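You operate a simulated robot arm through the tools that you are given. There is no shell and no other tool.

You are at the controls of a simulated robot arm. One attempt, no reset.

JOB
Pack the purple card's two bottles in the narrow carton and close it.
Fine: shut both flaps and fit the blue cover over their tabs. Set down upright: what you pick out.

Only the result counts: the job must be done as asked and must still hold three seconds after the hand-in. Knocking over, shifting, dropping, spilling or breaking anything else fails it. Lids that push on must go on centred and level and be pressed home; caps that screw on are set level and turned clockwise until they are tight.

ROBOT AND FRAMES
A 7-joint arm with a two-finger parallel gripper, fixed in place. Base frame: the origin is on the floor under the middle of its stand, x ahead of it, y to its left, z up; the work surface is at about z = 700. Units: mm, rad, N and s.
It reaches about 1247 mm from its shoulder. Its first joint turns from -2.304 to 2.304 rad. Payload 3.91 kg.
The tool frame sits at the grasp point between the pads (the TCP): z along the fingers, y along the line on which they close. The tips reach 30 mm beyond it. The gripper opens to 110 mm. The fingers are 20 mm wide and 10 mm thick; the gripper's body (48 by 112 mm) begins 55 mm behind the TCP.
Orientation is that of the tool frame in the base frame, as [roll, pitch, yaw] about the fixed x, y, z axes, in that order (R = Rz(yaw) Ry(pitch) Rx(roll)). With the fingers straight down and closing along the base's y, the tool's x points along the base's -x, its y along +y and its z along -z.

CONTROLS
- The arm moves only by the tool apply_moves. Its argument "steps" is a list of rows, each a list of 7 numbers: the shift along the tool's x, y, z in units of 30 mm (1.0 is 30 mm), then the turn, a rotation vector about the tool's x, y, z in units of 5 degrees (1.0 is 5 degrees), then the finger opening in m, from 0 to 0.11. In form: [[x, y, z, ax, ay, az, hand], ...]. A call has 1 to 20 rows; each row shifts and turns the commanded pose from where the row before left it, along the tool's axes as they then stand. A call with a number of a shift or a turn outside -1 to 1 is refused whole. Each row takes 0.2 s and may step no farther than 50 mm and 0.15 rad from the row before; otherwise, or with a gripper value out of range, the whole call is refused. Where a pose cannot be reached the arm comes as near as it can. A force on the tool above 40 N (or 10 N above the force at the start of the call, whichever is more), or a blocked arm, ends the call early, and 0.2 s more pass. Each finger travels about 108 mm/s and halts on what it meets, pressing with about 36 N; the grip force reading is that of the motor and also rises with nothing between the fingers. The clock runs only during rows and for 0.2 s after the last one: add rows that do not move to give the fingers time. It gives the time, the measured TCP pose, the force on the tool (base axes), the opening and the grip force at its end, in the units of the frame above (readings bear some noise), with the torque about the TCP (base axes, N m) and any sound that the robot's microphone picked up.
- Cameras (640 x 400 px; columns grow to the right, rows downward): "scene" is fixed at [48.9, 500, 1420.2]; the picture's right is [0.36, -0.93, 0.00], its down [-0.79, -0.30, -0.54] and it looks along [0.50, 0.19, -0.84] (base axes); focal length 242 px, centre (320, 200). "wrist" rides on the gripper at [73, 17, -103] in the tool frame; the picture's right is [-0.23, 0.97, 0.00], its down [-0.76, -0.18, -0.62] and it looks along [-0.61, -0.14, 0.78] (tool axes); focal length 222 px, centre (320, 200).
- get_image(camera): a new picture of that camera. No time passes.
- point_at(camera, pixels): for up to 12 pixels [column, row] of the newest picture of that camera ("zoom" is the newest enlarged one), the place [x, y, z] in the base frame of the surface seen there, good to about 3 mm. No time passes.
- close_up(camera, box): a new picture of the part [left, top, right, bottom] of that camera's present view, enlarged. No time passes.
- finish_job(): hands the job in; it is judged then, once.

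Leave the gripper open and the arm clear of the work at the hand-in unless told otherwise.

The tools are called after "Request:" by a JSON object that holds its "fn" and its "kwargs". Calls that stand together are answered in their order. apply_moves: Moves the arm, as the interface text tells. Its arguments: {"type":"object","properties":{"steps":{"type":"array","items":{"type":"array","items":{"type":"number"}}}},"required":["steps"]} The other tools are called the same way: get_image (camera) takes a picture; point_at (camera, pixels) gives the place of the surface under pixels of a picture; close_up (camera, box) takes an enlarged picture of a part of a camera's view; finish_job () hands the job in.

At the start:

```text
time: 0.0
tool_pos: [561.7, 446.3, 1120.4]
tool_rot: [-3.14, 0.0, 3.141]
contact_force: [-0.1, 0.4, 0.0]
wrist_torque: [0.01, -0.02, -0.03]
opening: 110.0
finger_force: 0.1
```

scene: 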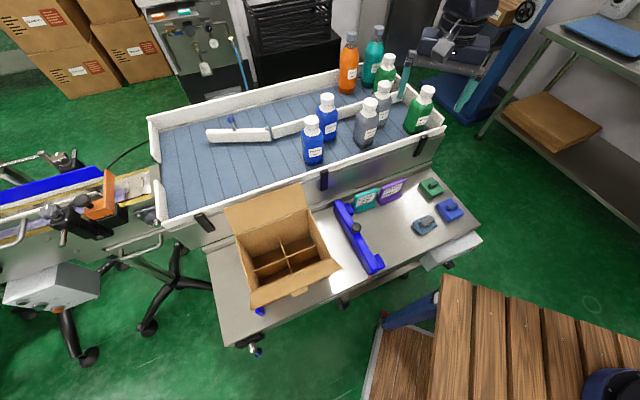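
wrist: 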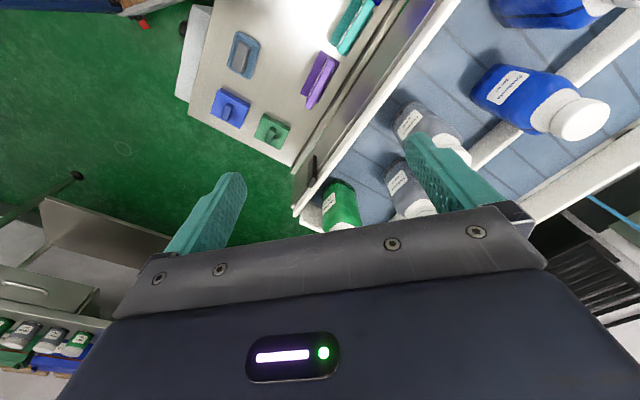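

I see a conveyor tray with bottles, an open carton, cards (teal and purple), and clips/covers in several colours. I'll enlarge the parts that matter before moving.

Request:
{"fn": "close_up", "kwargs": {"camera": "scene", "box": [330, 160, 490, 260]}}

Request:
{"fn": "close_up", "kwargs": {"camera": "scene", "box": [290, 20, 450, 170]}}

Request:
{"fn": "close_up", "kwargs": {"camera": "scene", "box": [200, 170, 390, 350]}}

Request:
{"fn": "close_up", "kwargs": {"camera": "wrist", "box": [180, 0, 420, 160]}}

```text
4.00 times, centred on (410, 210) of scene
```

zoom: 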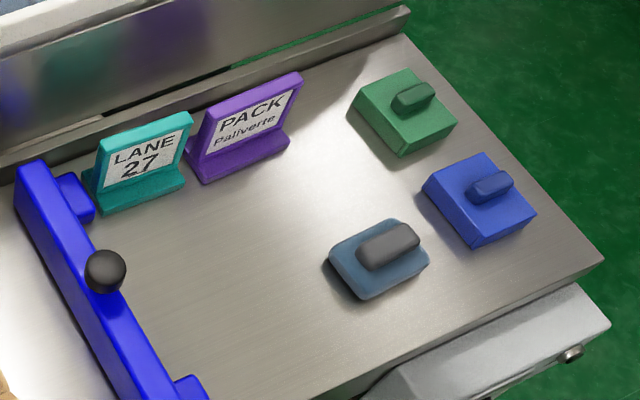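

```text
2.67 times, centred on (370, 95) of scene
```

zoom: 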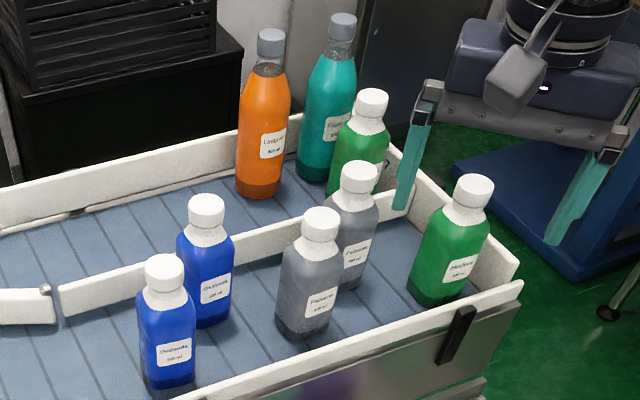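

```text
2.22 times, centred on (295, 260) of scene
```

zoom: 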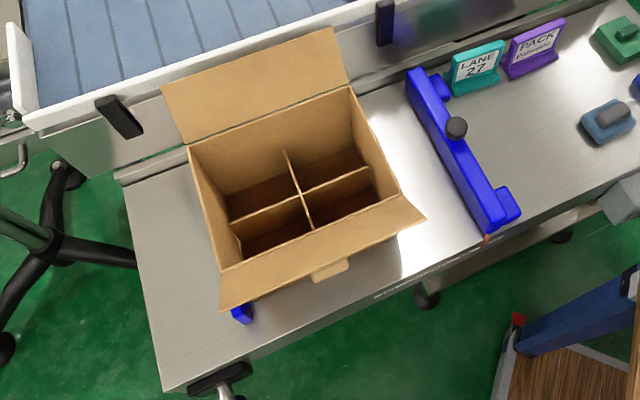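

```text
2.50 times, centred on (300, 80) of wrist
```

zoom: 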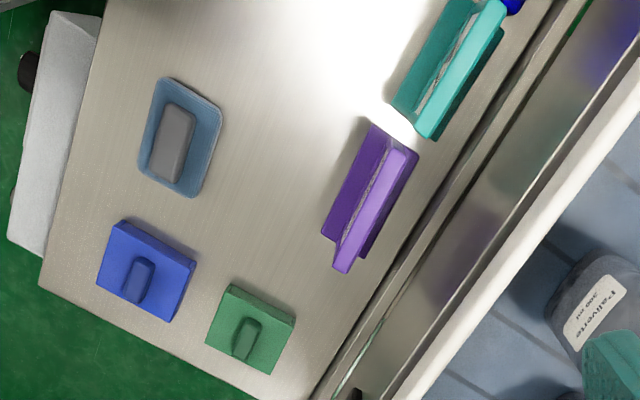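

The purple card seems to read "PACK Paliverte". I'll enlarge the card, the bottle labels and the covers further to be sure.

Request:
{"fn": "close_up", "kwargs": {"camera": "scene", "box": [370, 170, 418, 210]}}

Request:
{"fn": "close_up", "kwargs": {"camera": "scene", "box": [350, 80, 450, 150]}}

Request:
{"fn": "close_up", "kwargs": {"camera": "scene", "box": [290, 90, 350, 170]}}

Request:
{"fn": "close_up", "kwargs": {"camera": "scene", "box": [405, 170, 475, 240]}}

Request:
{"fn": "close_up", "kwargs": {"camera": "scene", "box": [330, 20, 410, 120]}}

Request:
{"fn": "close_up", "kwargs": {"camera": "scene", "box": [0, 140, 200, 300]}}

```text
10.00 times, centred on (394, 190) of scene
```

zoom: 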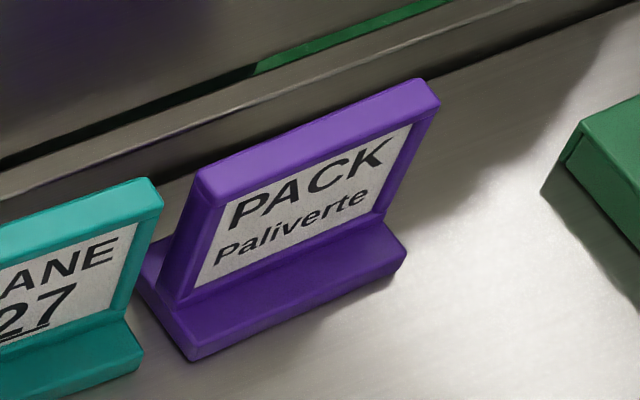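

```text
5.71 times, centred on (400, 115) of scene
```

zoom: 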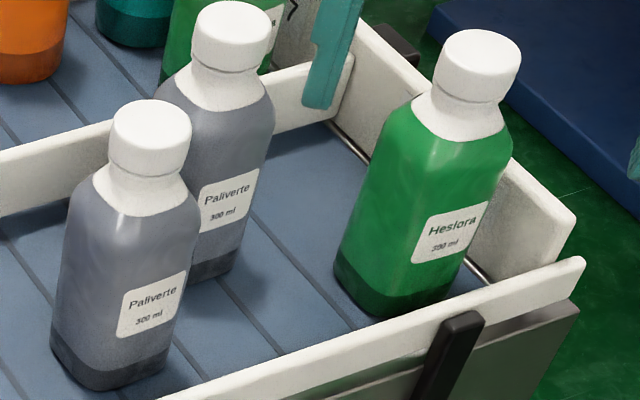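

```text
5.00 times, centred on (320, 130) of scene
```

zoom: 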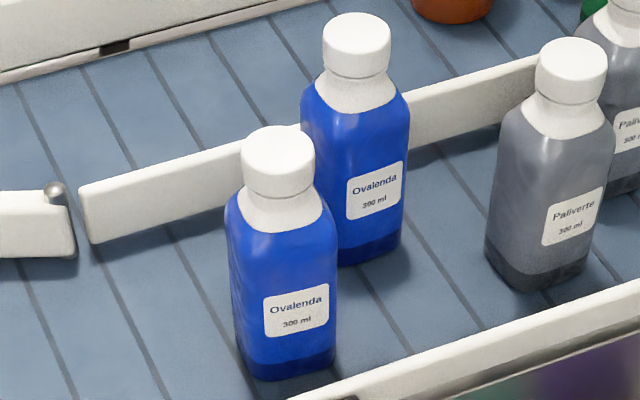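

```text
5.71 times, centred on (440, 205) of scene
```

zoom: 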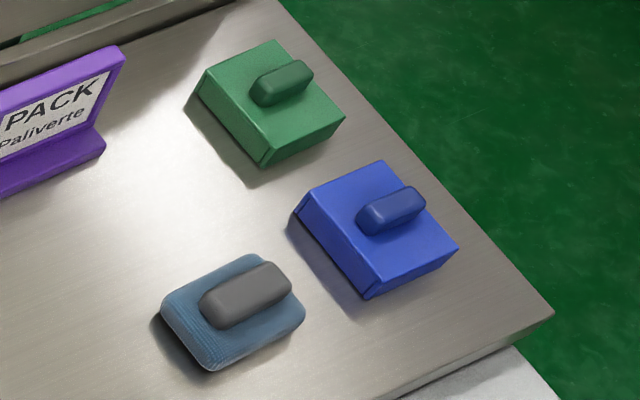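

```text
4.00 times, centred on (370, 70) of scene
```

zoom: 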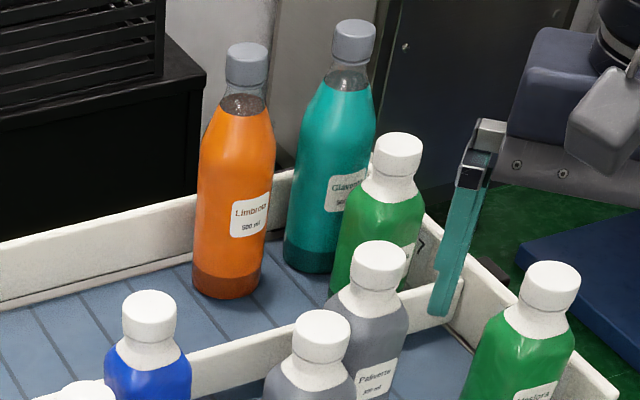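

```text
2.50 times, centred on (100, 220) of scene
```

zoom: 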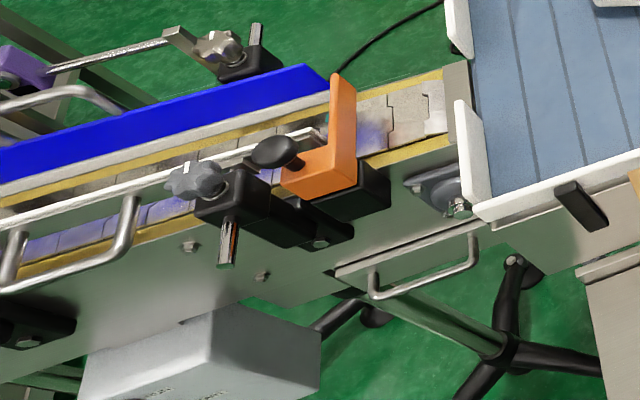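

The card says Paliverte, so the targets are the two grey "Paliverte 300 ml" bottles. The blue block with the handle, near (448,210), is the cover. Next I measure the carton (rim, flaps, dividers), the bottles and the cover.

Request:
{"fn": "close_up", "kwargs": {"camera": "scene", "box": [215, 175, 351, 260]}}

Request:
{"fn": "close_up", "kwargs": {"camera": "scene", "box": [225, 235, 353, 315]}}

Request:
{"fn": "point_at", "kwargs": {"camera": "scene", "pixels": [[236, 237], [308, 210], [329, 258], [251, 291], [285, 245], [224, 207], [300, 186], [340, 270], [252, 308], [299, 291], [265, 240], [300, 270]]}}

Request:
{"fn": "point_at", "kwargs": {"camera": "scene", "pixels": [[369, 103], [384, 87], [366, 125], [381, 110], [366, 142], [449, 213], [451, 207], [437, 205], [448, 221], [461, 213], [450, 198], [437, 190]]}}

```text
4.71 times, centred on (283, 218) of scene
```

zoom: 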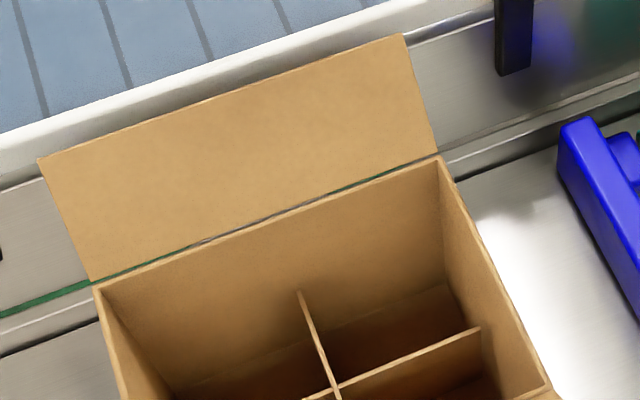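

```text
5.00 times, centred on (289, 275) of scene
```

zoom: 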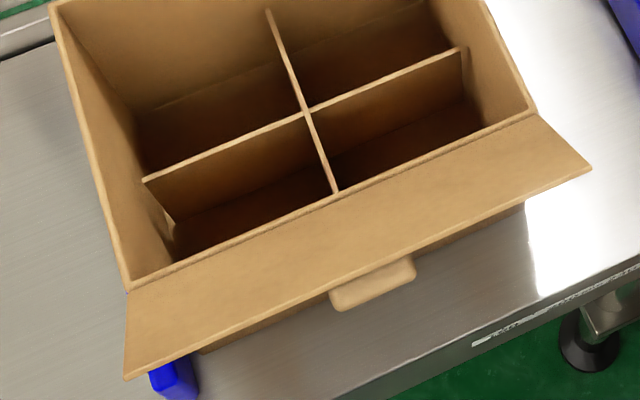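

```text
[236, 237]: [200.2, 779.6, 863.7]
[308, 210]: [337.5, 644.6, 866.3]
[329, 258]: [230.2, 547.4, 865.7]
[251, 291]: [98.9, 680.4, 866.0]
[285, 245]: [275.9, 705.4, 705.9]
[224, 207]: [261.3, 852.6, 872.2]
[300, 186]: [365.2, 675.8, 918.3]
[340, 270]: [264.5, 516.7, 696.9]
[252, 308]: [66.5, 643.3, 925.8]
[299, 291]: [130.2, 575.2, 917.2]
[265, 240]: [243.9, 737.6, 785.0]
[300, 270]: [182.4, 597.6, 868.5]
```

```text
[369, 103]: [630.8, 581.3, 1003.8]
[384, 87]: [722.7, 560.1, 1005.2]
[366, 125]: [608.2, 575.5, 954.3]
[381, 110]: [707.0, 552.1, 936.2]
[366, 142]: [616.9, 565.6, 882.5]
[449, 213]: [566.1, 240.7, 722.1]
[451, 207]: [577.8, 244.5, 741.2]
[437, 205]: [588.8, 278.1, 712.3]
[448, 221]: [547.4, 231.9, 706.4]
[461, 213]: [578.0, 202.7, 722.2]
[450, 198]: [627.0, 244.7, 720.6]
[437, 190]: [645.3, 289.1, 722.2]
```

The carton's rim is about z 866, and the two flaps stand up and outward. I now measure the tray floor, wall heights, neighbouring bottles, divider tops, flap edges and the blue bar.

Request:
{"fn": "point_at", "kwargs": {"camera": "scene", "pixels": [[345, 155], [390, 140], [350, 120], [349, 40], [375, 33], [388, 62], [428, 92], [327, 98], [311, 119], [312, 160], [420, 130], [405, 145]]}}

Request:
{"fn": "point_at", "kwargs": {"camera": "scene", "pixels": [[288, 255], [279, 240], [316, 246], [256, 271], [298, 272], [260, 265], [305, 262], [300, 240], [355, 229], [340, 205], [376, 270], [260, 312]]}}

Request:
{"fn": "point_at", "kwargs": {"camera": "scene", "pixels": [[225, 209], [262, 196], [299, 184], [306, 205], [240, 230], [270, 215], [290, 205], [252, 300], [290, 290], [330, 268], [341, 268], [364, 296]]}}

```text
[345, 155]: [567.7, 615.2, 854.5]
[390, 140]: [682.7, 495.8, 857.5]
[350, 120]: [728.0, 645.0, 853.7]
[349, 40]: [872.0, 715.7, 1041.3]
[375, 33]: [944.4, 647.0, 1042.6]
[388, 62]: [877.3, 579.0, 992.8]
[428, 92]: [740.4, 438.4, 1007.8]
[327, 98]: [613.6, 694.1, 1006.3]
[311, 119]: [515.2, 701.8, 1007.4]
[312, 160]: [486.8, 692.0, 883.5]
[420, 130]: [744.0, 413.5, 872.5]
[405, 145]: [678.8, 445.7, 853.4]
```

```text
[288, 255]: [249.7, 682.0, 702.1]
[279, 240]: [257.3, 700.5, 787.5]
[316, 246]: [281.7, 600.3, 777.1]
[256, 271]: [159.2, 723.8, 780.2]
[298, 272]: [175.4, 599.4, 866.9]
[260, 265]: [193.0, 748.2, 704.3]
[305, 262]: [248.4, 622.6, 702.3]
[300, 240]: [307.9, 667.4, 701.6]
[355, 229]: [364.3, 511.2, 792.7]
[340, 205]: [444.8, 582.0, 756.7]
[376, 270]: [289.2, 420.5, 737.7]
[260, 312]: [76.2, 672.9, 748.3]
```

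```text
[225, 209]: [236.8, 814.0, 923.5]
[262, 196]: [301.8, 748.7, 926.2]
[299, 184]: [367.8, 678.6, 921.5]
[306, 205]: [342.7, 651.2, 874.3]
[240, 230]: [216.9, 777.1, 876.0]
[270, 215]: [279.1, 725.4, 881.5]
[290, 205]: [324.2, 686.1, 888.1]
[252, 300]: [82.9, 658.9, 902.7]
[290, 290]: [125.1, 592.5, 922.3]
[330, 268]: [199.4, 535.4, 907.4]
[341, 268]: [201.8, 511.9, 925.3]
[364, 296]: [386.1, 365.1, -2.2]
```

The bottles stand on z≈854 with tops at ≈1006. The carton's rim corners are A(200,780), B(337,645), C(230,547) and D(99,680). I now enlarge the first grey bottle to work out its square body's orientation.

Request:
{"fn": "close_up", "kwargs": {"camera": "scene", "box": [346, 70, 402, 150]}}

Request:
{"fn": "close_up", "kwargs": {"camera": "wrist", "box": [340, 80, 500, 230]}}

```text
5.00 times, centred on (374, 110) of scene
```

zoom: 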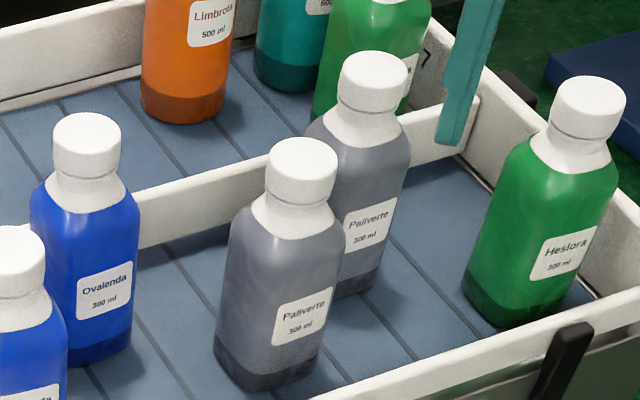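

```text
2.67 times, centred on (420, 155) of wrist
```

zoom: 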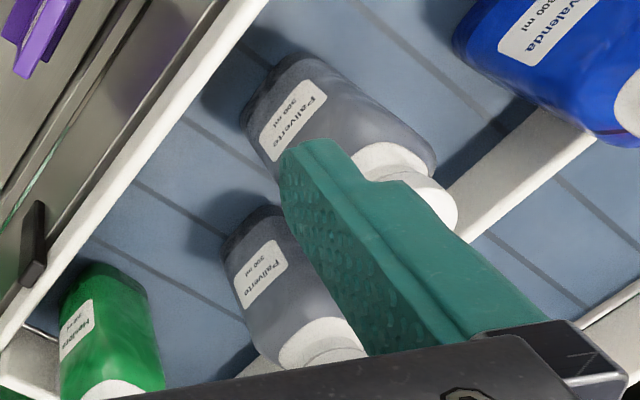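

I'll take the scene enlargement again so I can point at the body faces of both grey bottles in it.

Request:
{"fn": "close_up", "kwargs": {"camera": "scene", "box": [346, 75, 402, 150]}}

```text
5.33 times, centred on (374, 112) of scene
```

zoom: 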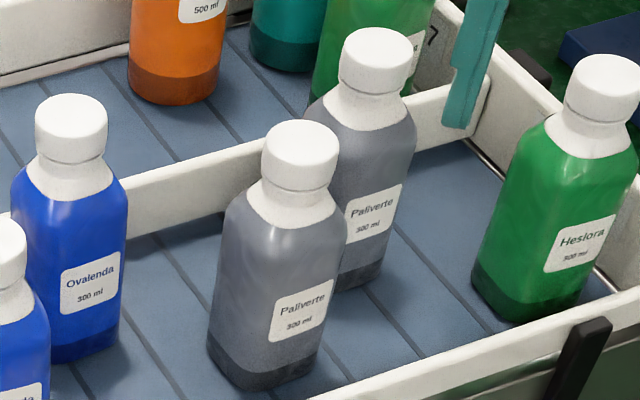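

Pointing at the label face and the left face of the near grey bottle, its cap top, and the label face and cap of the far grey bottle.

Request:
{"fn": "point_at", "kwargs": {"camera": "zoom", "pixels": [[270, 330], [285, 325], [300, 320], [315, 315], [328, 310], [218, 315], [228, 322], [238, 330], [248, 336], [301, 140], [275, 150], [330, 150]]}}

Request:
{"fn": "point_at", "kwargs": {"camera": "zoom", "pixels": [[350, 228], [362, 224], [375, 219], [388, 214], [400, 208], [375, 45], [350, 55], [402, 55], [330, 130], [382, 270], [290, 192], [335, 200]]}}

```text
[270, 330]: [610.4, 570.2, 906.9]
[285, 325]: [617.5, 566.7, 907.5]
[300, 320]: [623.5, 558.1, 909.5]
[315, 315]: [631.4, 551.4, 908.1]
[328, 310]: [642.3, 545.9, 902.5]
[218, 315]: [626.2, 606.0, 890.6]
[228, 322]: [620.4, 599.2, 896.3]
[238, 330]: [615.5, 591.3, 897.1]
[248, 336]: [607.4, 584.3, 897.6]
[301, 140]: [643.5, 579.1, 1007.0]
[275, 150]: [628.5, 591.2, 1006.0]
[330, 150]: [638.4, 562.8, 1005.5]
```

```text
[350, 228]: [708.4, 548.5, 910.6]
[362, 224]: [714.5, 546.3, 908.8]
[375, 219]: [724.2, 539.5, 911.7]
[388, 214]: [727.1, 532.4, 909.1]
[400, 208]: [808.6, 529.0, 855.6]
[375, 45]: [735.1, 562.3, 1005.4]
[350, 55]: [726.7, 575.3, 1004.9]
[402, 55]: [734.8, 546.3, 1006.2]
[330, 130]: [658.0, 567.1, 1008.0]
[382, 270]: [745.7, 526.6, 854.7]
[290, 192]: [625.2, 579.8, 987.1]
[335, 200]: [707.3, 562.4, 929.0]
```

Both grey bottles are turned about -39° about the vertical, and the carton's long side runs at about -45°. Next I look at the gripper and camera bracket to judge clearances, and at the tray's near wall behind the back flap.

Request:
{"fn": "close_up", "kwargs": {"camera": "scene", "box": [390, 0, 550, 120]}}

Request:
{"fn": "point_at", "kwargs": {"camera": "scene", "pixels": [[180, 222], [215, 209], [240, 200], [320, 169], [350, 160], [430, 130], [205, 222], [323, 180], [330, 175], [310, 192], [320, 200], [440, 40]]}}

```text
3.33 times, centred on (470, 60) of scene
```

zoom: 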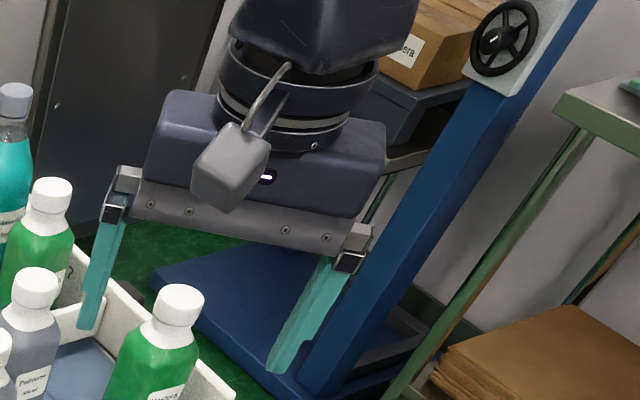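

```text
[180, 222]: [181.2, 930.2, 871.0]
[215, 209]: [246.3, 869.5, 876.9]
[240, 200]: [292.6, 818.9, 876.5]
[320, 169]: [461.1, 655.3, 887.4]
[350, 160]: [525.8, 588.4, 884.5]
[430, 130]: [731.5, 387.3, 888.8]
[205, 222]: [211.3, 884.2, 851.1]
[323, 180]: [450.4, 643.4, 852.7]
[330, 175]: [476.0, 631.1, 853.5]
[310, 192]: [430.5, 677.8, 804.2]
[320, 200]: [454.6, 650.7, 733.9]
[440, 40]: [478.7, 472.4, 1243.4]
```

The arm is clear here at z 1120. I'll turn the tool about the vertical from yaw 180° to 231° in place and narrow the opening to 70 mm. Then the fingers close along the bottle faces' direction and the camera faces away from the back flap later.

Request:
{"fn": "apply_moves", "kwargs": {"steps": [[0, 0, 0, 0, 0, -1, 0.07], [0, 0, 0, 0, 0, -1, 0.07], [0, 0, 0, 0, 0, -1, 0.07], [0, 0, 0, 0, 0, -1, 0.07], [0, 0, 0, 0, 0, -1, 0.07], [0, 0, 0, 0, 0, -1, 0.07], [0, 0, 0, 0, 0, -1, 0.07], [0, 0, 0, 0, 0, -1, 0.07], [0, 0, 0, 0, 0, -1, 0.07], [0, 0, 0, 0, 0, -1, 0.07], [0, 0, 0, 0, 0, -0.2, 0.07], [0, 0, 0, 0, 0, 0, 0.07]]}}

```text
time: 2.6
tool_pos: [562.2, 446.7, 1118.8]
tool_rot: [3.141, 0.002, -2.25]
contact_force: [0.0, 0.5, -0.1]
wrist_torque: [-0.01, -0.01, 0.0]
opening: 69.7
finger_force: 0.0
```

Yaw is now 231° and the opening 70 mm. I'll shift toward the grey bottles, staying high, so the wrist camera can see their caps.

Request:
{"fn": "apply_moves", "kwargs": {"steps": [[-0.72, 0.04, 0, 0, 0, 0, 0.07], [-0.72, 0.04, 0, 0, 0, 0, 0.07], [-0.72, 0.04, 0, 0, 0, 0, 0.07], [0, 0, 0, 0, 0, 0, 0.07]]}}

Request:
{"fn": "get_image", "kwargs": {"camera": "wrist"}}

Request:
{"fn": "get_image", "kwargs": {"camera": "scene"}}

```text
time: 3.6
tool_pos: [600.0, 499.3, 1120.3]
tool_rot: [-3.141, 0.002, -2.252]
contact_force: [-0.1, 0.1, -0.1]
wrist_torque: [0.0, 0.0, 0.03]
opening: 70.1
finger_force: 0.1
```

```text
taken
```

wrist: 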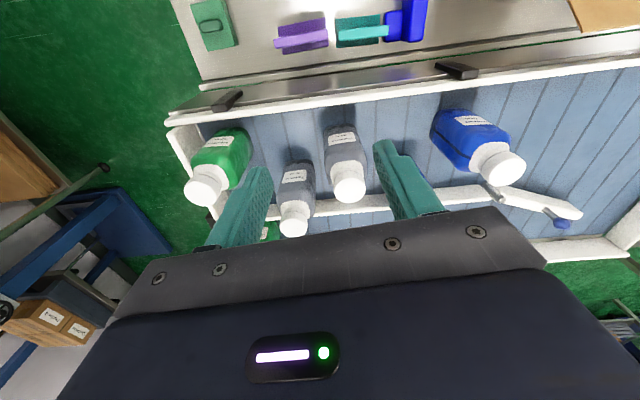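

```text
taken
```

scene: 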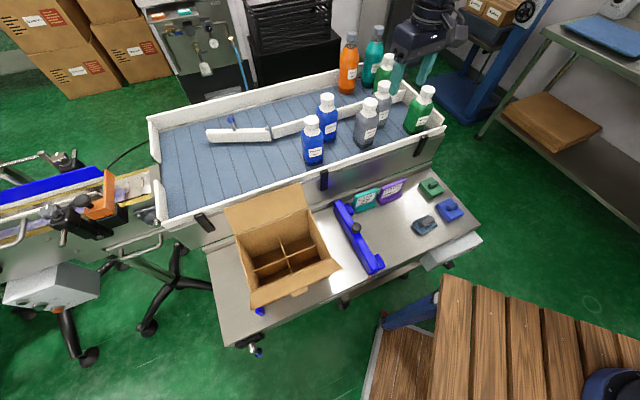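

Both grey bottles are in the wrist view, with caps at (348,185) and (294,222). I enlarge and measure them here.

Request:
{"fn": "close_up", "kwargs": {"camera": "wrist", "box": [265, 115, 385, 245]}}

```text
3.08 times, centred on (325, 180) of wrist
```

zoom: 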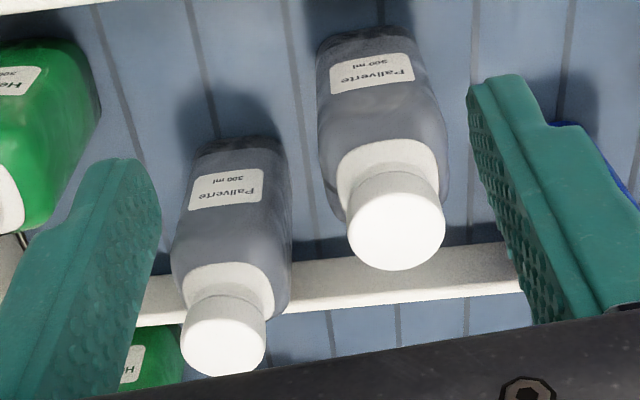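

Pointing at the cap tops' edges and label faces in this enlargement.

Request:
{"fn": "point_at", "kwargs": {"camera": "zoom", "pixels": [[353, 234], [440, 227], [392, 199], [400, 265], [397, 231], [335, 92], [355, 88], [375, 85], [395, 82], [415, 79], [325, 180], [345, 130]]}}

Request:
{"fn": "point_at", "kwargs": {"camera": "zoom", "pixels": [[187, 345], [262, 340], [222, 318], [228, 371], [225, 345], [193, 205], [212, 200], [232, 197], [252, 195], [268, 192], [290, 230], [288, 250]]}}

```text
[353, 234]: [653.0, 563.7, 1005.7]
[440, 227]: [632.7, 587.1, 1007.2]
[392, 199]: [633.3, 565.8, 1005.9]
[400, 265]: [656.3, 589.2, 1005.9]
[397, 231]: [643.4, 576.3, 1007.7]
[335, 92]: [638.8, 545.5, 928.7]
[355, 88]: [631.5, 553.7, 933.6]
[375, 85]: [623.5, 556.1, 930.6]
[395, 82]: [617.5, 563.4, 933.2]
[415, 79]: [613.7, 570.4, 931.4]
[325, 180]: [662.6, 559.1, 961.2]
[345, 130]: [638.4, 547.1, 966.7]
```

```text
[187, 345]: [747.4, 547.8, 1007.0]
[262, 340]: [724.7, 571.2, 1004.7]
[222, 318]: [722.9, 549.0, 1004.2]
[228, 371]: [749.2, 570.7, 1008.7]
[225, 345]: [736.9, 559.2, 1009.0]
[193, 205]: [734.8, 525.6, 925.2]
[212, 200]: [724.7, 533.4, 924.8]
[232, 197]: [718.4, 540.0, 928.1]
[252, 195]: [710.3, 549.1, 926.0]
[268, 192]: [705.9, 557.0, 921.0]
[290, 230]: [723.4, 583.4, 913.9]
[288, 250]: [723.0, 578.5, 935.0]
```

P1's cap centre is (643.5, 576.5) and P2's is (736, 559.7), with the tops at 1006. I need the profile of the cap and shoulder to choose the grip height, so I enlarge the near bottle in the scene view.

Request:
{"fn": "close_up", "kwargs": {"camera": "scene", "box": [352, 92, 384, 122]}}

```text
13.33 times, centred on (368, 107) of scene
```

zoom: 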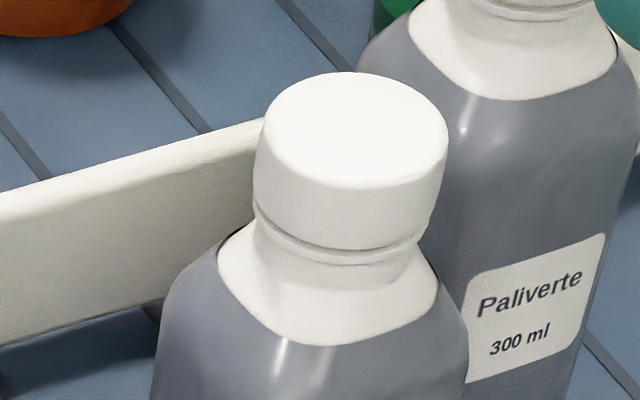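

Request:
{"fn": "point_at", "kwargs": {"camera": "zoom", "pixels": [[350, 200], [350, 220], [350, 240], [345, 255], [342, 270], [340, 290], [335, 315], [330, 335], [325, 360], [320, 385], [225, 260], [430, 290]]}}

```text
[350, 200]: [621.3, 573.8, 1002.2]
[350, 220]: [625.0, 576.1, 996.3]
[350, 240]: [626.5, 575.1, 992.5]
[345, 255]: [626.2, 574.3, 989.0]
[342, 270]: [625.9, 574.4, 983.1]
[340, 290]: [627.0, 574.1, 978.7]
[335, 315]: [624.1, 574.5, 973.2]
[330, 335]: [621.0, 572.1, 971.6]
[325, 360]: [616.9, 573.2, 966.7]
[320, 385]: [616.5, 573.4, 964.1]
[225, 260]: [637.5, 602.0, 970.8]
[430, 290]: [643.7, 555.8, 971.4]
```

Cap radius is about 18–19, the neck starts at z≈985, and the shoulder flares below z≈973. I'll grip with the fingertips at about z 976, which puts the TCP at 1006. First I move over P1 and come down to z≈1040.

Request:
{"fn": "apply_moves", "kwargs": {"steps": [[-0.97, 0.165, 0, 0, 0, 0, 0.07], [-0.97, 0.165, 0, 0, 0, 0, 0.07], [-0.97, 0.165, 0, 0, 0, 0, 0.07], [0, 0, 0.89, 0, 0, 0, 0.07], [0, 0, 0.89, 0, 0, 0, 0.07], [0, 0, 0.89, 0, 0, 0, 0.07], [0, 0, 0, 0, 0, 0, 0.07]]}}

Request:
{"fn": "get_image", "kwargs": {"camera": "wrist"}}

Request:
{"fn": "close_up", "kwargs": {"camera": "scene", "box": [320, 20, 450, 150]}}

```text
time: 5.2
tool_pos: [644.3, 575.8, 1039.6]
tool_rot: [3.141, 0.002, -2.25]
contact_force: [-1.0, -0.1, -0.6]
wrist_torque: [-0.01, 0.01, 0.0]
opening: 70.3
finger_force: 0.1
```

```text
taken
```

wrist: 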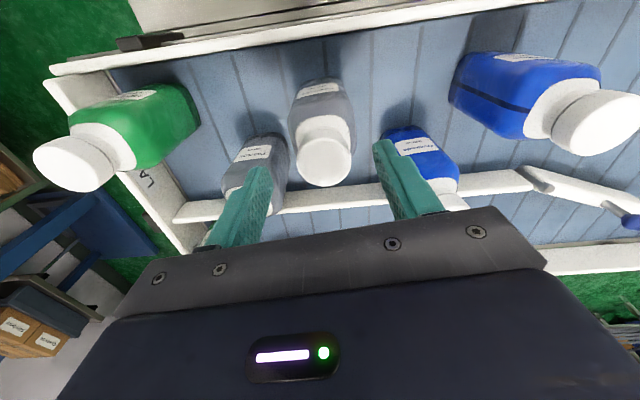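

```text
3.08 times, centred on (385, 85) of scene
```

zoom: 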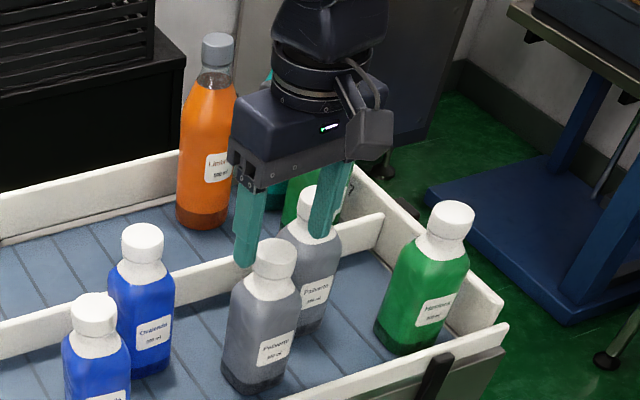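

The gripper straddles P1's cap at z 1040. I recheck the cap's centre from this close view.

Request:
{"fn": "point_at", "kwargs": {"camera": "wrist", "pixels": [[299, 165], [350, 163], [322, 141], [325, 185], [324, 163]]}}

```text
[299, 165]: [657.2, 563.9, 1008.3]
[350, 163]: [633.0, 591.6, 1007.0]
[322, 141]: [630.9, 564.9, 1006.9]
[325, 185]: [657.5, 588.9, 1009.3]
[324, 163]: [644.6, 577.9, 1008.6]
```

The centre is (644.6, 577.3), so the TCP needs about 1.5 mm correction. I go down to z≈1006 and close on the cap.

Request:
{"fn": "apply_moves", "kwargs": {"steps": [[-0.045, 0.023, 0.56, 0, 0, 0, 0.07], [0, 0, 0.56, 0, 0, 0, 0.07], [0, 0, 0, 0, 0, 0, 0.07], [0, 0, 0, 0, 0, 0, 0.02], [0, 0, 0, 0, 0, 0, 0.02], [0, 0, 0, 0, 0, 0, 0.02]]}}

Request:
{"fn": "close_up", "kwargs": {"camera": "scene", "box": [320, 20, 450, 150]}}

```text
time: 6.6
tool_pos: [644.2, 577.9, 1008.0]
tool_rot: [3.139, 0.001, -2.252]
contact_force: [-0.3, -0.4, 5.2]
wrist_torque: [0.09, 0.02, 0.02]
opening: 37.9
finger_force: 35.9
```

```text
3.08 times, centred on (385, 85) of scene
```

zoom: 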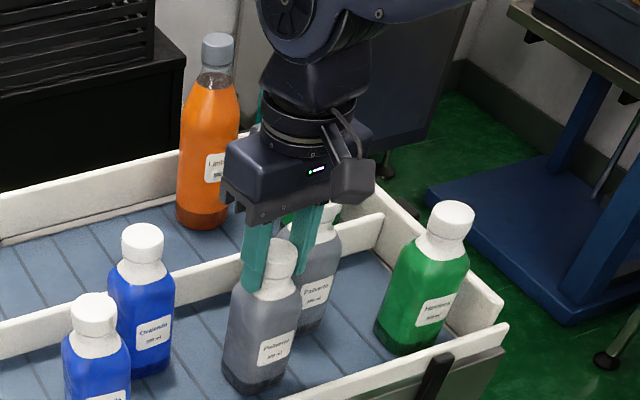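

The cap is gripped with the opening at 37.9 mm and 36 N. I lift straight up.

Request:
{"fn": "apply_moves", "kwargs": {"steps": [[0, 0, -0.2, 0, 0, 0, 0.02], [0, 0, -0.4, 0, 0, 0, 0.02], [0, 0, -0.6, 0, 0, 0, 0.02], [0, 0, -0.6, 0, 0, 0, 0.02], [0, 0, -0.6, 0, 0, 0, 0.02], [0, 0, -0.6, 0, 0, 0, 0.02], [0, 0, -0.4, 0, 0, 0, 0.02], [0, 0, 0, 0, 0, 0, 0.02]]}}

Request:
{"fn": "get_image", "kwargs": {"camera": "scene"}}

Request:
{"fn": "get_image", "kwargs": {"camera": "wrist"}}

```text
time: 8.4
tool_pos: [643.5, 578.9, 1107.9]
tool_rot: [3.141, 0.0, -2.252]
contact_force: [-0.1, -1.1, -3.4]
wrist_torque: [-0.02, 0.0, 0.03]
opening: 37.6
finger_force: 36.3
```

```text
taken
```

scene: 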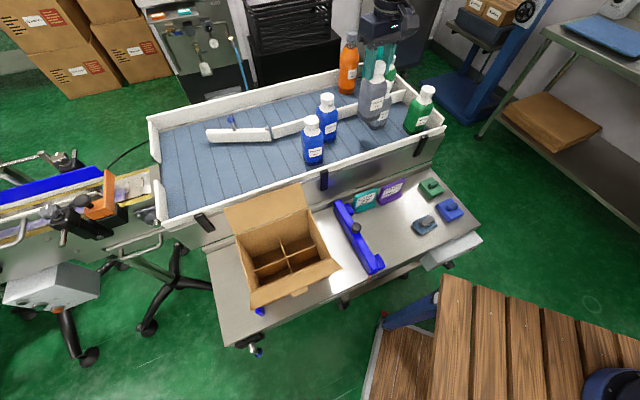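

```text
taken
```

wrist: 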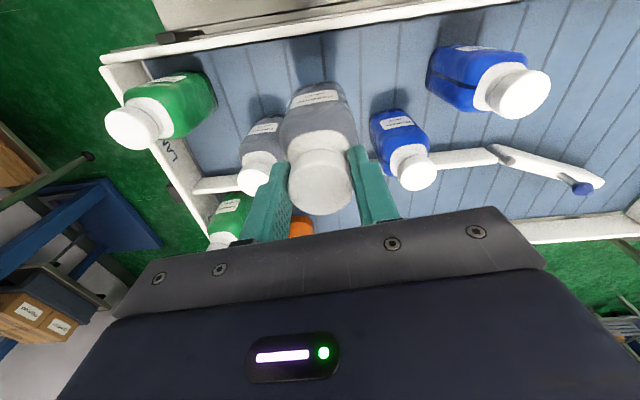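

P1 is lifted and its weight reads about 3.4 N. Before carrying it over, I refine the carton's geometry (rim edges, dividers) from an enlarged scene view.

Request:
{"fn": "close_up", "kwargs": {"camera": "scene", "box": [225, 200, 337, 300]}}

```text
4.00 times, centred on (281, 250) of scene
```

zoom: 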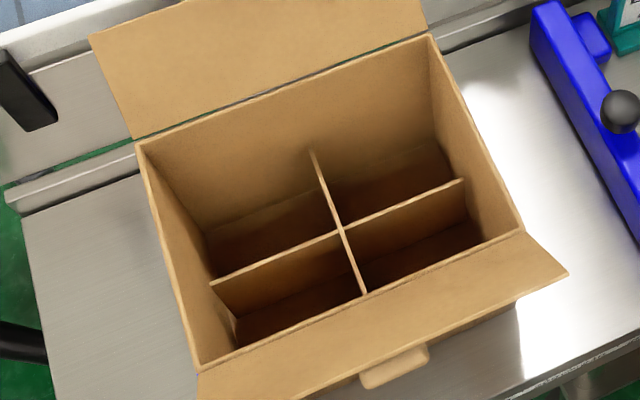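

Pointing at the rim edges, the divider cross and divider ends in this enlargement.

Request:
{"fn": "point_at", "kwargs": {"camera": "zoom", "pixels": [[167, 252], [182, 312], [152, 195], [475, 132], [450, 85], [500, 185], [220, 113], [290, 89], [370, 60], [341, 231], [215, 281], [460, 181]]}}

Request:
{"fn": "point_at", "kwargs": {"camera": "zoom", "pixels": [[313, 154], [325, 185], [355, 265], [280, 255], [400, 206], [300, 326], [260, 342], [430, 270], [480, 248], [270, 240], [400, 185], [430, 230]]}}

```text
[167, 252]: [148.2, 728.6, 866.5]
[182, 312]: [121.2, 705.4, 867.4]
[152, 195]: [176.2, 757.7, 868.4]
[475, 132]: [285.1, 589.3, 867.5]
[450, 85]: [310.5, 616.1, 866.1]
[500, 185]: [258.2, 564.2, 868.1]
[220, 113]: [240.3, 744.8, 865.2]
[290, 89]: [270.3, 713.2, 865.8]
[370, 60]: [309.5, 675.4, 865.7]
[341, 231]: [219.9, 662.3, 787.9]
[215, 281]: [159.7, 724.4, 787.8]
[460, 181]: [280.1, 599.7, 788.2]
```

```text
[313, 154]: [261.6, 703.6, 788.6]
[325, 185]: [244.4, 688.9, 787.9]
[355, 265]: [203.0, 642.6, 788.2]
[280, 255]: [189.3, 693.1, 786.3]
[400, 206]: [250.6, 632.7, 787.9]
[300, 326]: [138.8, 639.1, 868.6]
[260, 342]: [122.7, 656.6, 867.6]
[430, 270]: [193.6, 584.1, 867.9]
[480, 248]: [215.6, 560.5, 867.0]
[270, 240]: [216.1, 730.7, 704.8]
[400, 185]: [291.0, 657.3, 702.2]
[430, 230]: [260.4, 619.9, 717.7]
```

Carton: dividers cross at (219.9, 662.3), the long axis is at -45.3°, inner half sizes are about 95 × 70, and divider tops are at z 788. The two back cells are centred at about (278.8, 653.2) and (211.4, 721.4). I carry P1 over the first back cell at the same height, passing clear of the blue bottles.

Request:
{"fn": "apply_moves", "kwargs": {"steps": [[0.24, 0.46, -0.1, 0, 0, 0, 0.02], [0.4775, 0.917, -0.1, 0, 0, 0, 0.02], [0.4775, 0.917, 0, 0, 0, 0, 0.02], [0.4775, 0.917, 0, 0, 0, 0, 0.02], [0.4775, 0.917, 0, 0, 0, 0, 0.02], [0.4775, 0.917, 0, 0, 0, 0, 0.02], [0.4775, 0.917, 0, 0, 0, 0, 0.02], [0.4775, 0.917, 0, 0, 0, 0, 0.02], [0.4775, 0.917, 0, 0, 0, 0, 0.02], [0.4775, 0.917, 0, 0, 0, 0, 0.02], [0.4775, 0.917, 0, 0, 0, 0, 0.02], [0.4775, 0.917, 0, 0, 0, 0.33, 0.02], [0.24, 0.46, 0, 0, 0, 0.33, 0.02], [0, 0, 0, 0, 0, 0, 0.02]]}}

Request:
{"fn": "get_image", "kwargs": {"camera": "scene"}}

Request:
{"fn": "get_image", "kwargs": {"camera": "wrist"}}

```text
time: 11.4
tool_pos: [278.1, 652.9, 1113.9]
tool_rot: [3.141, 0.0, -2.308]
contact_force: [0.2, -0.1, -2.8]
wrist_torque: [0.0, 0.01, 0.02]
opening: 37.5
finger_force: 36.2
```

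```text
taken
```

scene: 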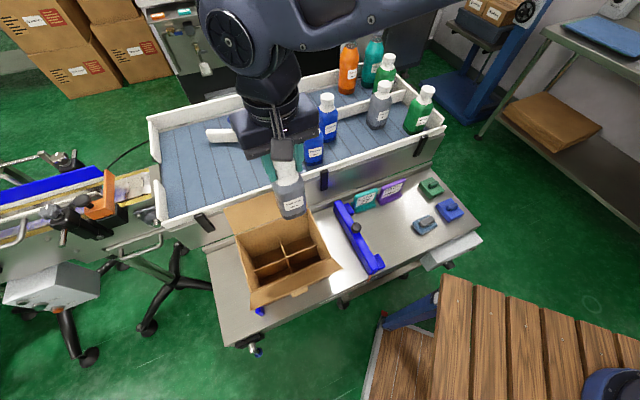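

```text
taken
```

wrist: 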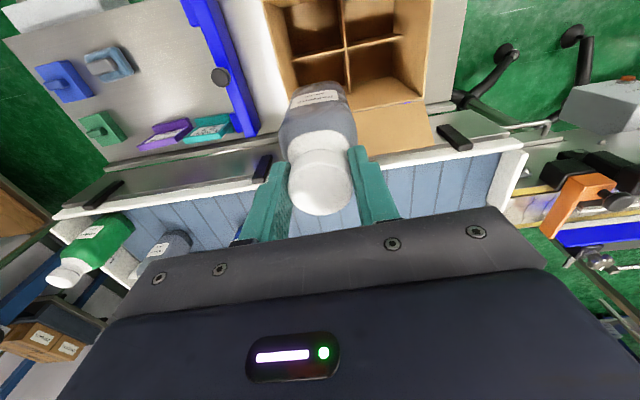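

P1 hangs over the back cell nearest the blue bar, at (278.1, 652.9). I check its body's orientation and tilt in the scene view.

Request:
{"fn": "close_up", "kwargs": {"camera": "scene", "box": [260, 130, 324, 230]}}

```text
4.00 times, centred on (292, 180) of scene
```

zoom: 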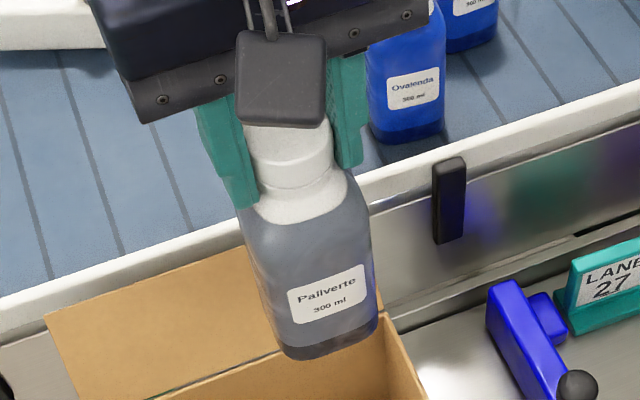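

Request:
{"fn": "point_at", "kwargs": {"camera": "zoom", "pixels": [[280, 285], [295, 281], [310, 277], [325, 273], [340, 268], [355, 263], [285, 335], [305, 331], [325, 325], [345, 318], [362, 311], [320, 352]]}}

```text
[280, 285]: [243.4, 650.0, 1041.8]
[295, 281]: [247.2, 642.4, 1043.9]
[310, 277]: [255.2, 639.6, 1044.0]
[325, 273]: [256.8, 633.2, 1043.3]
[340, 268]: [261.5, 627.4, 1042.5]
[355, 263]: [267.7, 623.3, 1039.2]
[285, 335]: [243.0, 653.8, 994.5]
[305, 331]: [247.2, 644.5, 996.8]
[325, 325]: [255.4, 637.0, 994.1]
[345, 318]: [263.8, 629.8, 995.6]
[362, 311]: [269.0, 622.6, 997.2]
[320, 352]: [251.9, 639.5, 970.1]
```

The bottle hangs upright, with its faces within about 2° of the carton's axes. I lower it into the carton to just above the divider tops and look again.

Request:
{"fn": "apply_moves", "kwargs": {"steps": [[0, 0, 0.5, 0, 0, 0, 0.02], [0, 0, 0.8, 0, 0, 0, 0.02], [0, 0, 0.8, 0, 0, 0, 0.02], [0, 0, 0.8, 0, 0, 0, 0.02], [0, 0, 0.8, 0, 0, 0, 0.02], [0, 0, 0.8, 0, 0, 0, 0.02], [0, 0, 0.5, 0, 0, 0, 0.02], [0, 0, 0, 0, 0, 0, 0.02]]}}

Request:
{"fn": "close_up", "kwargs": {"camera": "scene", "box": [215, 130, 345, 310]}}

Request:
{"fn": "get_image", "kwargs": {"camera": "wrist"}}

```text
time: 13.2
tool_pos: [278.5, 651.5, 963.2]
tool_rot: [3.141, 0.001, -2.309]
contact_force: [-0.8, -0.3, -3.2]
wrist_torque: [0.0, -0.01, 0.01]
opening: 37.7
finger_force: 36.3
```

```text
2.22 times, centred on (280, 220) of scene
```

zoom: 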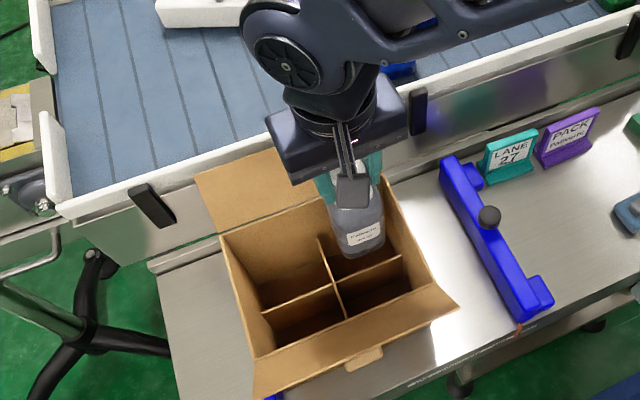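

```text
taken
```

wrist: 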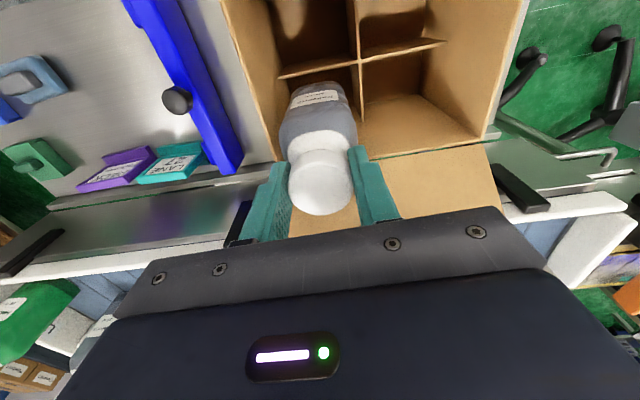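

The bottle is inside the cell's outline, with its bottom at about z 809. I nudge it 1.4 mm toward the back wall for equal clearance and lower it to about 20 mm above the floor.

Request:
{"fn": "apply_moves", "kwargs": {"steps": [[-0.045, 0, 0.4, 0, 0, 0, 0.02], [0, 0, 0.6, 0, 0, 0, 0.02], [0, 0, 0.6, 0, 0, 0, 0.02], [0, 0, 0.6, 0, 0, 0, 0.02], [0, 0, 0.5, 0, 0, 0, 0.02], [0, 0, 0, 0, 0, 0, 0.02]]}}

Request:
{"fn": "close_up", "kwargs": {"camera": "scene", "box": [215, 150, 345, 310]}}

Request:
{"fn": "get_image", "kwargs": {"camera": "wrist"}}

```text
time: 14.6
tool_pos: [280.1, 654.3, 883.1]
tool_rot: [3.141, -0.001, -2.307]
contact_force: [-0.1, -1.1, -3.9]
wrist_torque: [0.03, 0.0, -0.02]
opening: 37.9
finger_force: 36.4
```

```text
2.50 times, centred on (280, 230) of scene
```

zoom: 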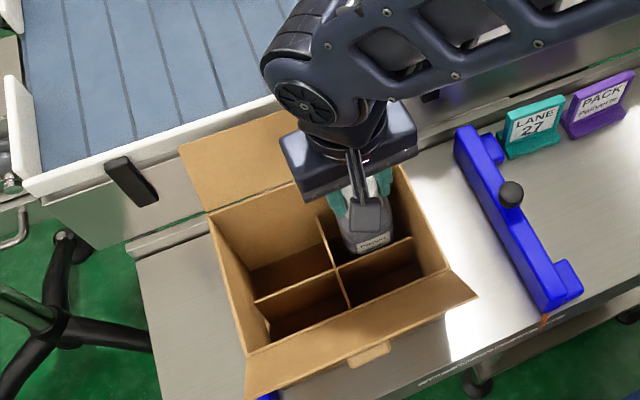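

```text
taken
```

wrist: 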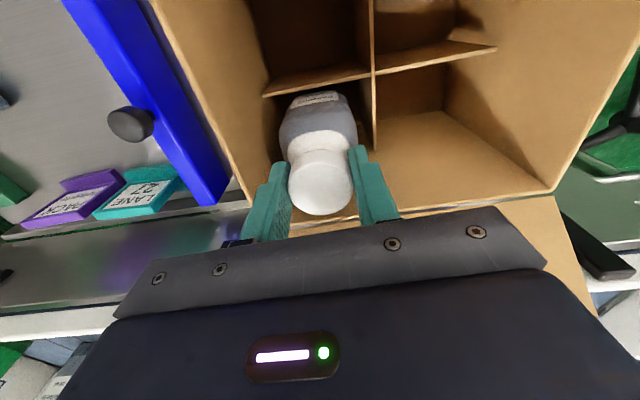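

Force is unchanged (just the bottle's weight). Before lowering further, I check the forearm's clearance over the tray's bottles.

Request:
{"fn": "get_image", "kwargs": {"camera": "scene"}}

Request:
{"fn": "point_at", "kwargs": {"camera": "scene", "pixels": [[310, 165], [340, 172], [360, 165], [400, 150], [450, 140]]}}

```text
taken
```

scene: 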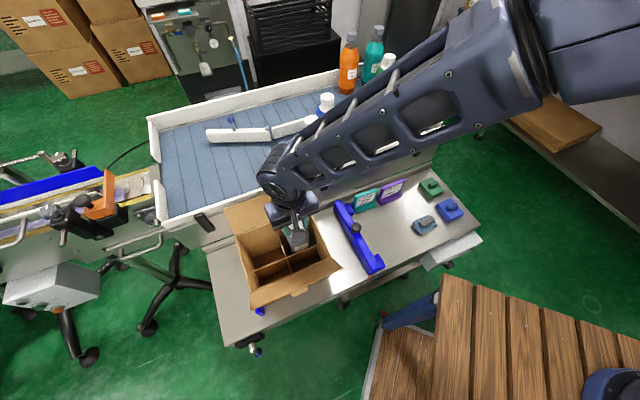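

```text
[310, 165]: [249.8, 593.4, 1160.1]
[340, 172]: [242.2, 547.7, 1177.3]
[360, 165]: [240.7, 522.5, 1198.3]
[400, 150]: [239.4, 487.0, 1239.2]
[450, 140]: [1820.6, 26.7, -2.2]
```

The forearm is high (z 1160+), so it's clear. I lower gently until the bottle's base meets the carton floor, expected at TCP z≈857.

Request:
{"fn": "apply_moves", "kwargs": {"steps": [[0, 0, 0.3, 0, 0, 0, 0.02], [0, 0, 0.25, 0, 0, 0, 0.02], [0, 0, 0.15, 0, 0, 0, 0.02], [0, 0, 0.1, 0, 0, 0, 0.02], [0, 0, 0, 0, 0, 0, 0.02]]}}

```text
time: 15.8
tool_pos: [279.3, 653.1, 858.9]
tool_rot: [-3.141, -0.001, -2.308]
contact_force: [-0.9, -0.2, -3.1]
wrist_torque: [0.0, -0.01, -0.01]
opening: 37.4
finger_force: 36.4
```

Still hanging (−3.1 N). I go down in 1.5 mm steps.

Request:
{"fn": "apply_moves", "kwargs": {"steps": [[0, 0, 0.05, 0, 0, 0, 0.02], [0, 0, 0.05, 0, 0, 0, 0.02], [0, 0, 0, 0, 0, 0, 0.02]]}}

```text
time: 16.6
tool_pos: [279.2, 653.9, 855.8]
tool_rot: [3.141, 0.0, -2.309]
contact_force: [-0.1, -1.0, -3.5]
wrist_torque: [0.0, 0.0, 0.0]
opening: 37.3
finger_force: 36.5
```

Request:
{"fn": "apply_moves", "kwargs": {"steps": [[0, 0, 0.05, 0, 0, 0, 0.02], [0, 0, 0.05, 0, 0, 0, 0.02], [0, 0, 0, 0, 0, 0, 0.02]]}}

```text
time: 17.4
tool_pos: [279.5, 654.1, 852.4]
tool_rot: [3.142, 0.003, -2.309]
contact_force: [-1.4, -5.3, 19.8]
wrist_torque: [-0.85, 0.24, 0.0]
opening: 37.3
finger_force: 36.0
```

Floor contact: force is now +20 N. I ease up about 1 mm, then open the fingers to 60 mm, staying inside the cell.

Request:
{"fn": "apply_moves", "kwargs": {"steps": [[0, 0, -0.04, 0, 0, 0, 0.02], [0, 0, 0, 0, 0, 0, 0.05], [0, 0, 0, 0, 0, 0, 0.058], [0, 0, 0, 0, 0, 0, 0.058]]}}

Request:
{"fn": "get_image", "kwargs": {"camera": "wrist"}}

Request:
{"fn": "close_up", "kwargs": {"camera": "scene", "box": [215, 170, 345, 310]}}

```text
time: 18.4
tool_pos: [279.2, 654.2, 853.7]
tool_rot: [3.141, 0.0, -2.307]
contact_force: [0.9, -0.2, -0.6]
wrist_torque: [0.0, -0.01, 0.03]
opening: 57.9
finger_force: 0.0
```

```text
taken
```

wrist: 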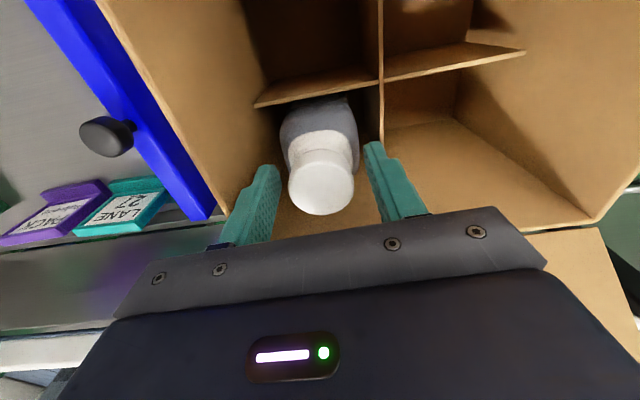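

```text
2.86 times, centred on (280, 240) of scene
```

zoom: 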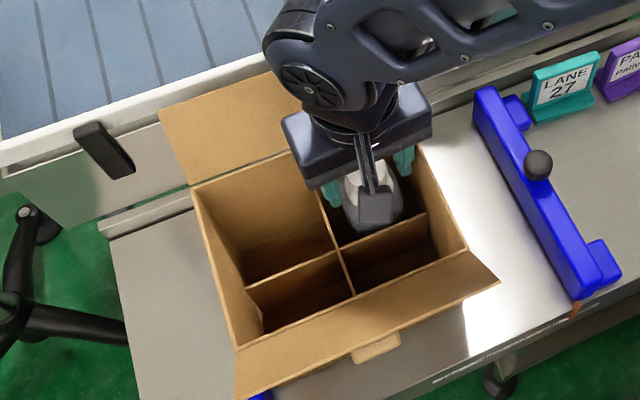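

P1 stands free in its cell. I open stays at 58 mm; I raise the tool straight up to z≈1110 and then move over to the second grey bottle.

Request:
{"fn": "apply_moves", "kwargs": {"steps": [[0, 0, -0.3, 0, 0, 0, 0.058], [0, 0, -0.7, 0, 0, 0, 0.058], [0, 0, -1, 0, 0, 0, 0.058], [0, 0, -1, 0, 0, 0, 0.058], [0, 0, -1, 0, 0, 0, 0.058], [0, 0, -1, 0, 0, 0, 0.058], [0, 0, -1, 0, 0, 0, 0.058], [0, 0, -1, 0, 0, 0, 0.058], [0, 0, -1, 0, 0, 0, 0.06], [0, 0, -0.5, 0, 0, 0, 0.07], [0, 0, 0, 0, 0, 0, 0.07]]}}

Request:
{"fn": "close_up", "kwargs": {"camera": "scene", "box": [215, 170, 345, 310]}}

Request:
{"fn": "get_image", "kwargs": {"camera": "wrist"}}

```text
time: 20.8
tool_pos: [279.1, 653.8, 1109.5]
tool_rot: [3.14, 0.001, -2.307]
contact_force: [0.5, 0.9, 0.1]
wrist_torque: [-0.02, -0.03, 0.0]
opening: 70.1
finger_force: 0.1
```

```text
2.86 times, centred on (280, 240) of scene
```

zoom: 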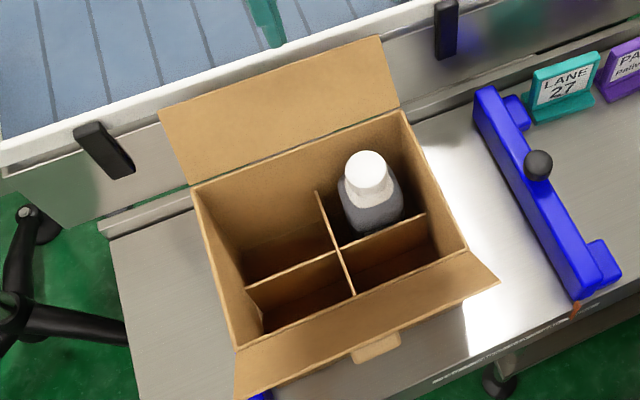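

```text
taken
```

wrist: 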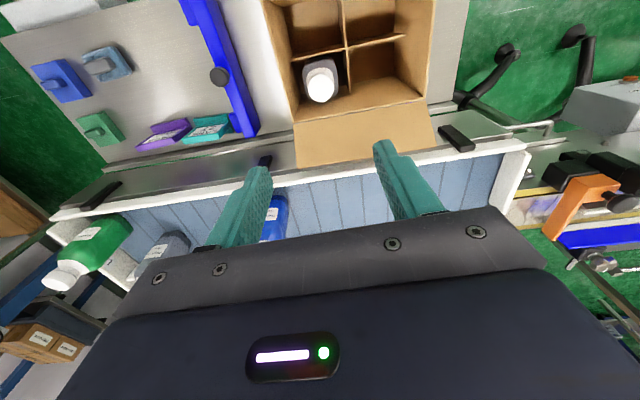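

P1 stands upright in the back-right cell. I now travel over to P2 at (736, 559.7) at z≈1110; the tips at 1080 stay above every bottle.

Request:
{"fn": "apply_moves", "kwargs": {"steps": [[-0.28, -0.48, 0, 0, 0, 0, 0.07], [-0.565, -0.956, 0, 0, 0, 0, 0.07], [-0.565, -0.956, 0, 0, 0, 0, 0.07], [-0.565, -0.956, 0, 0, 0, 0, 0.07], [-0.565, -0.956, 0, 0, 0, 0, 0.07], [-0.565, -0.956, 0, 0, 0, 0, 0.07], [-0.565, -0.956, 0, 0, 0, 0, 0.07], [-0.565, -0.956, 0, 0, 0, 0, 0.07], [-0.565, -0.956, 0, 0, 0, 0, 0.07], [-0.565, -0.956, 0, 0, 0, 0, 0.07], [-0.565, -0.956, 0, 0, 0, 0, 0.07], [-0.565, -0.956, 0, 0, 0, 0, 0.07], [-0.565, -0.956, 0, 0, 0, 0, 0.07], [-0.565, -0.956, 0, 0, 0, 0, 0.07], [-0.28, -0.48, 0, 0, 0, 0, 0.07], [0, 0, 0, 0, 0, 0, 0.07]]}}

Request:
{"fn": "get_image", "kwargs": {"camera": "wrist"}}

Request:
{"fn": "get_image", "kwargs": {"camera": "scene"}}

```text
time: 24.2
tool_pos: [736.2, 558.0, 1109.3]
tool_rot: [-3.142, 0.0, -2.308]
contact_force: [0.2, 0.2, -0.7]
wrist_torque: [-0.02, 0.03, 0.0]
opening: 70.1
finger_force: 0.0
```

```text
taken
```

wrist: 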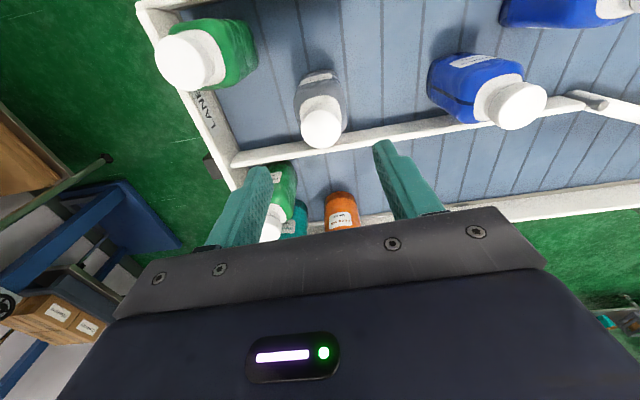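

```text
taken
```

scene: 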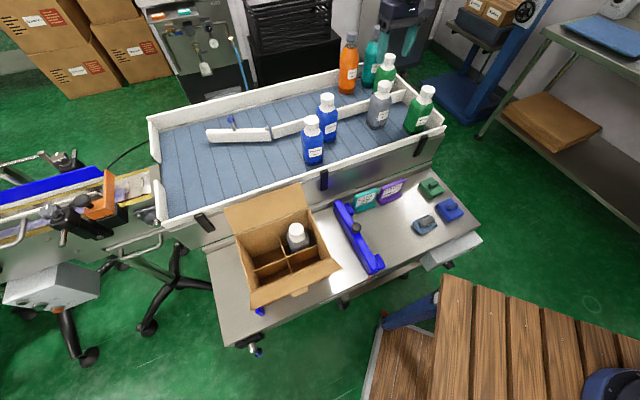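

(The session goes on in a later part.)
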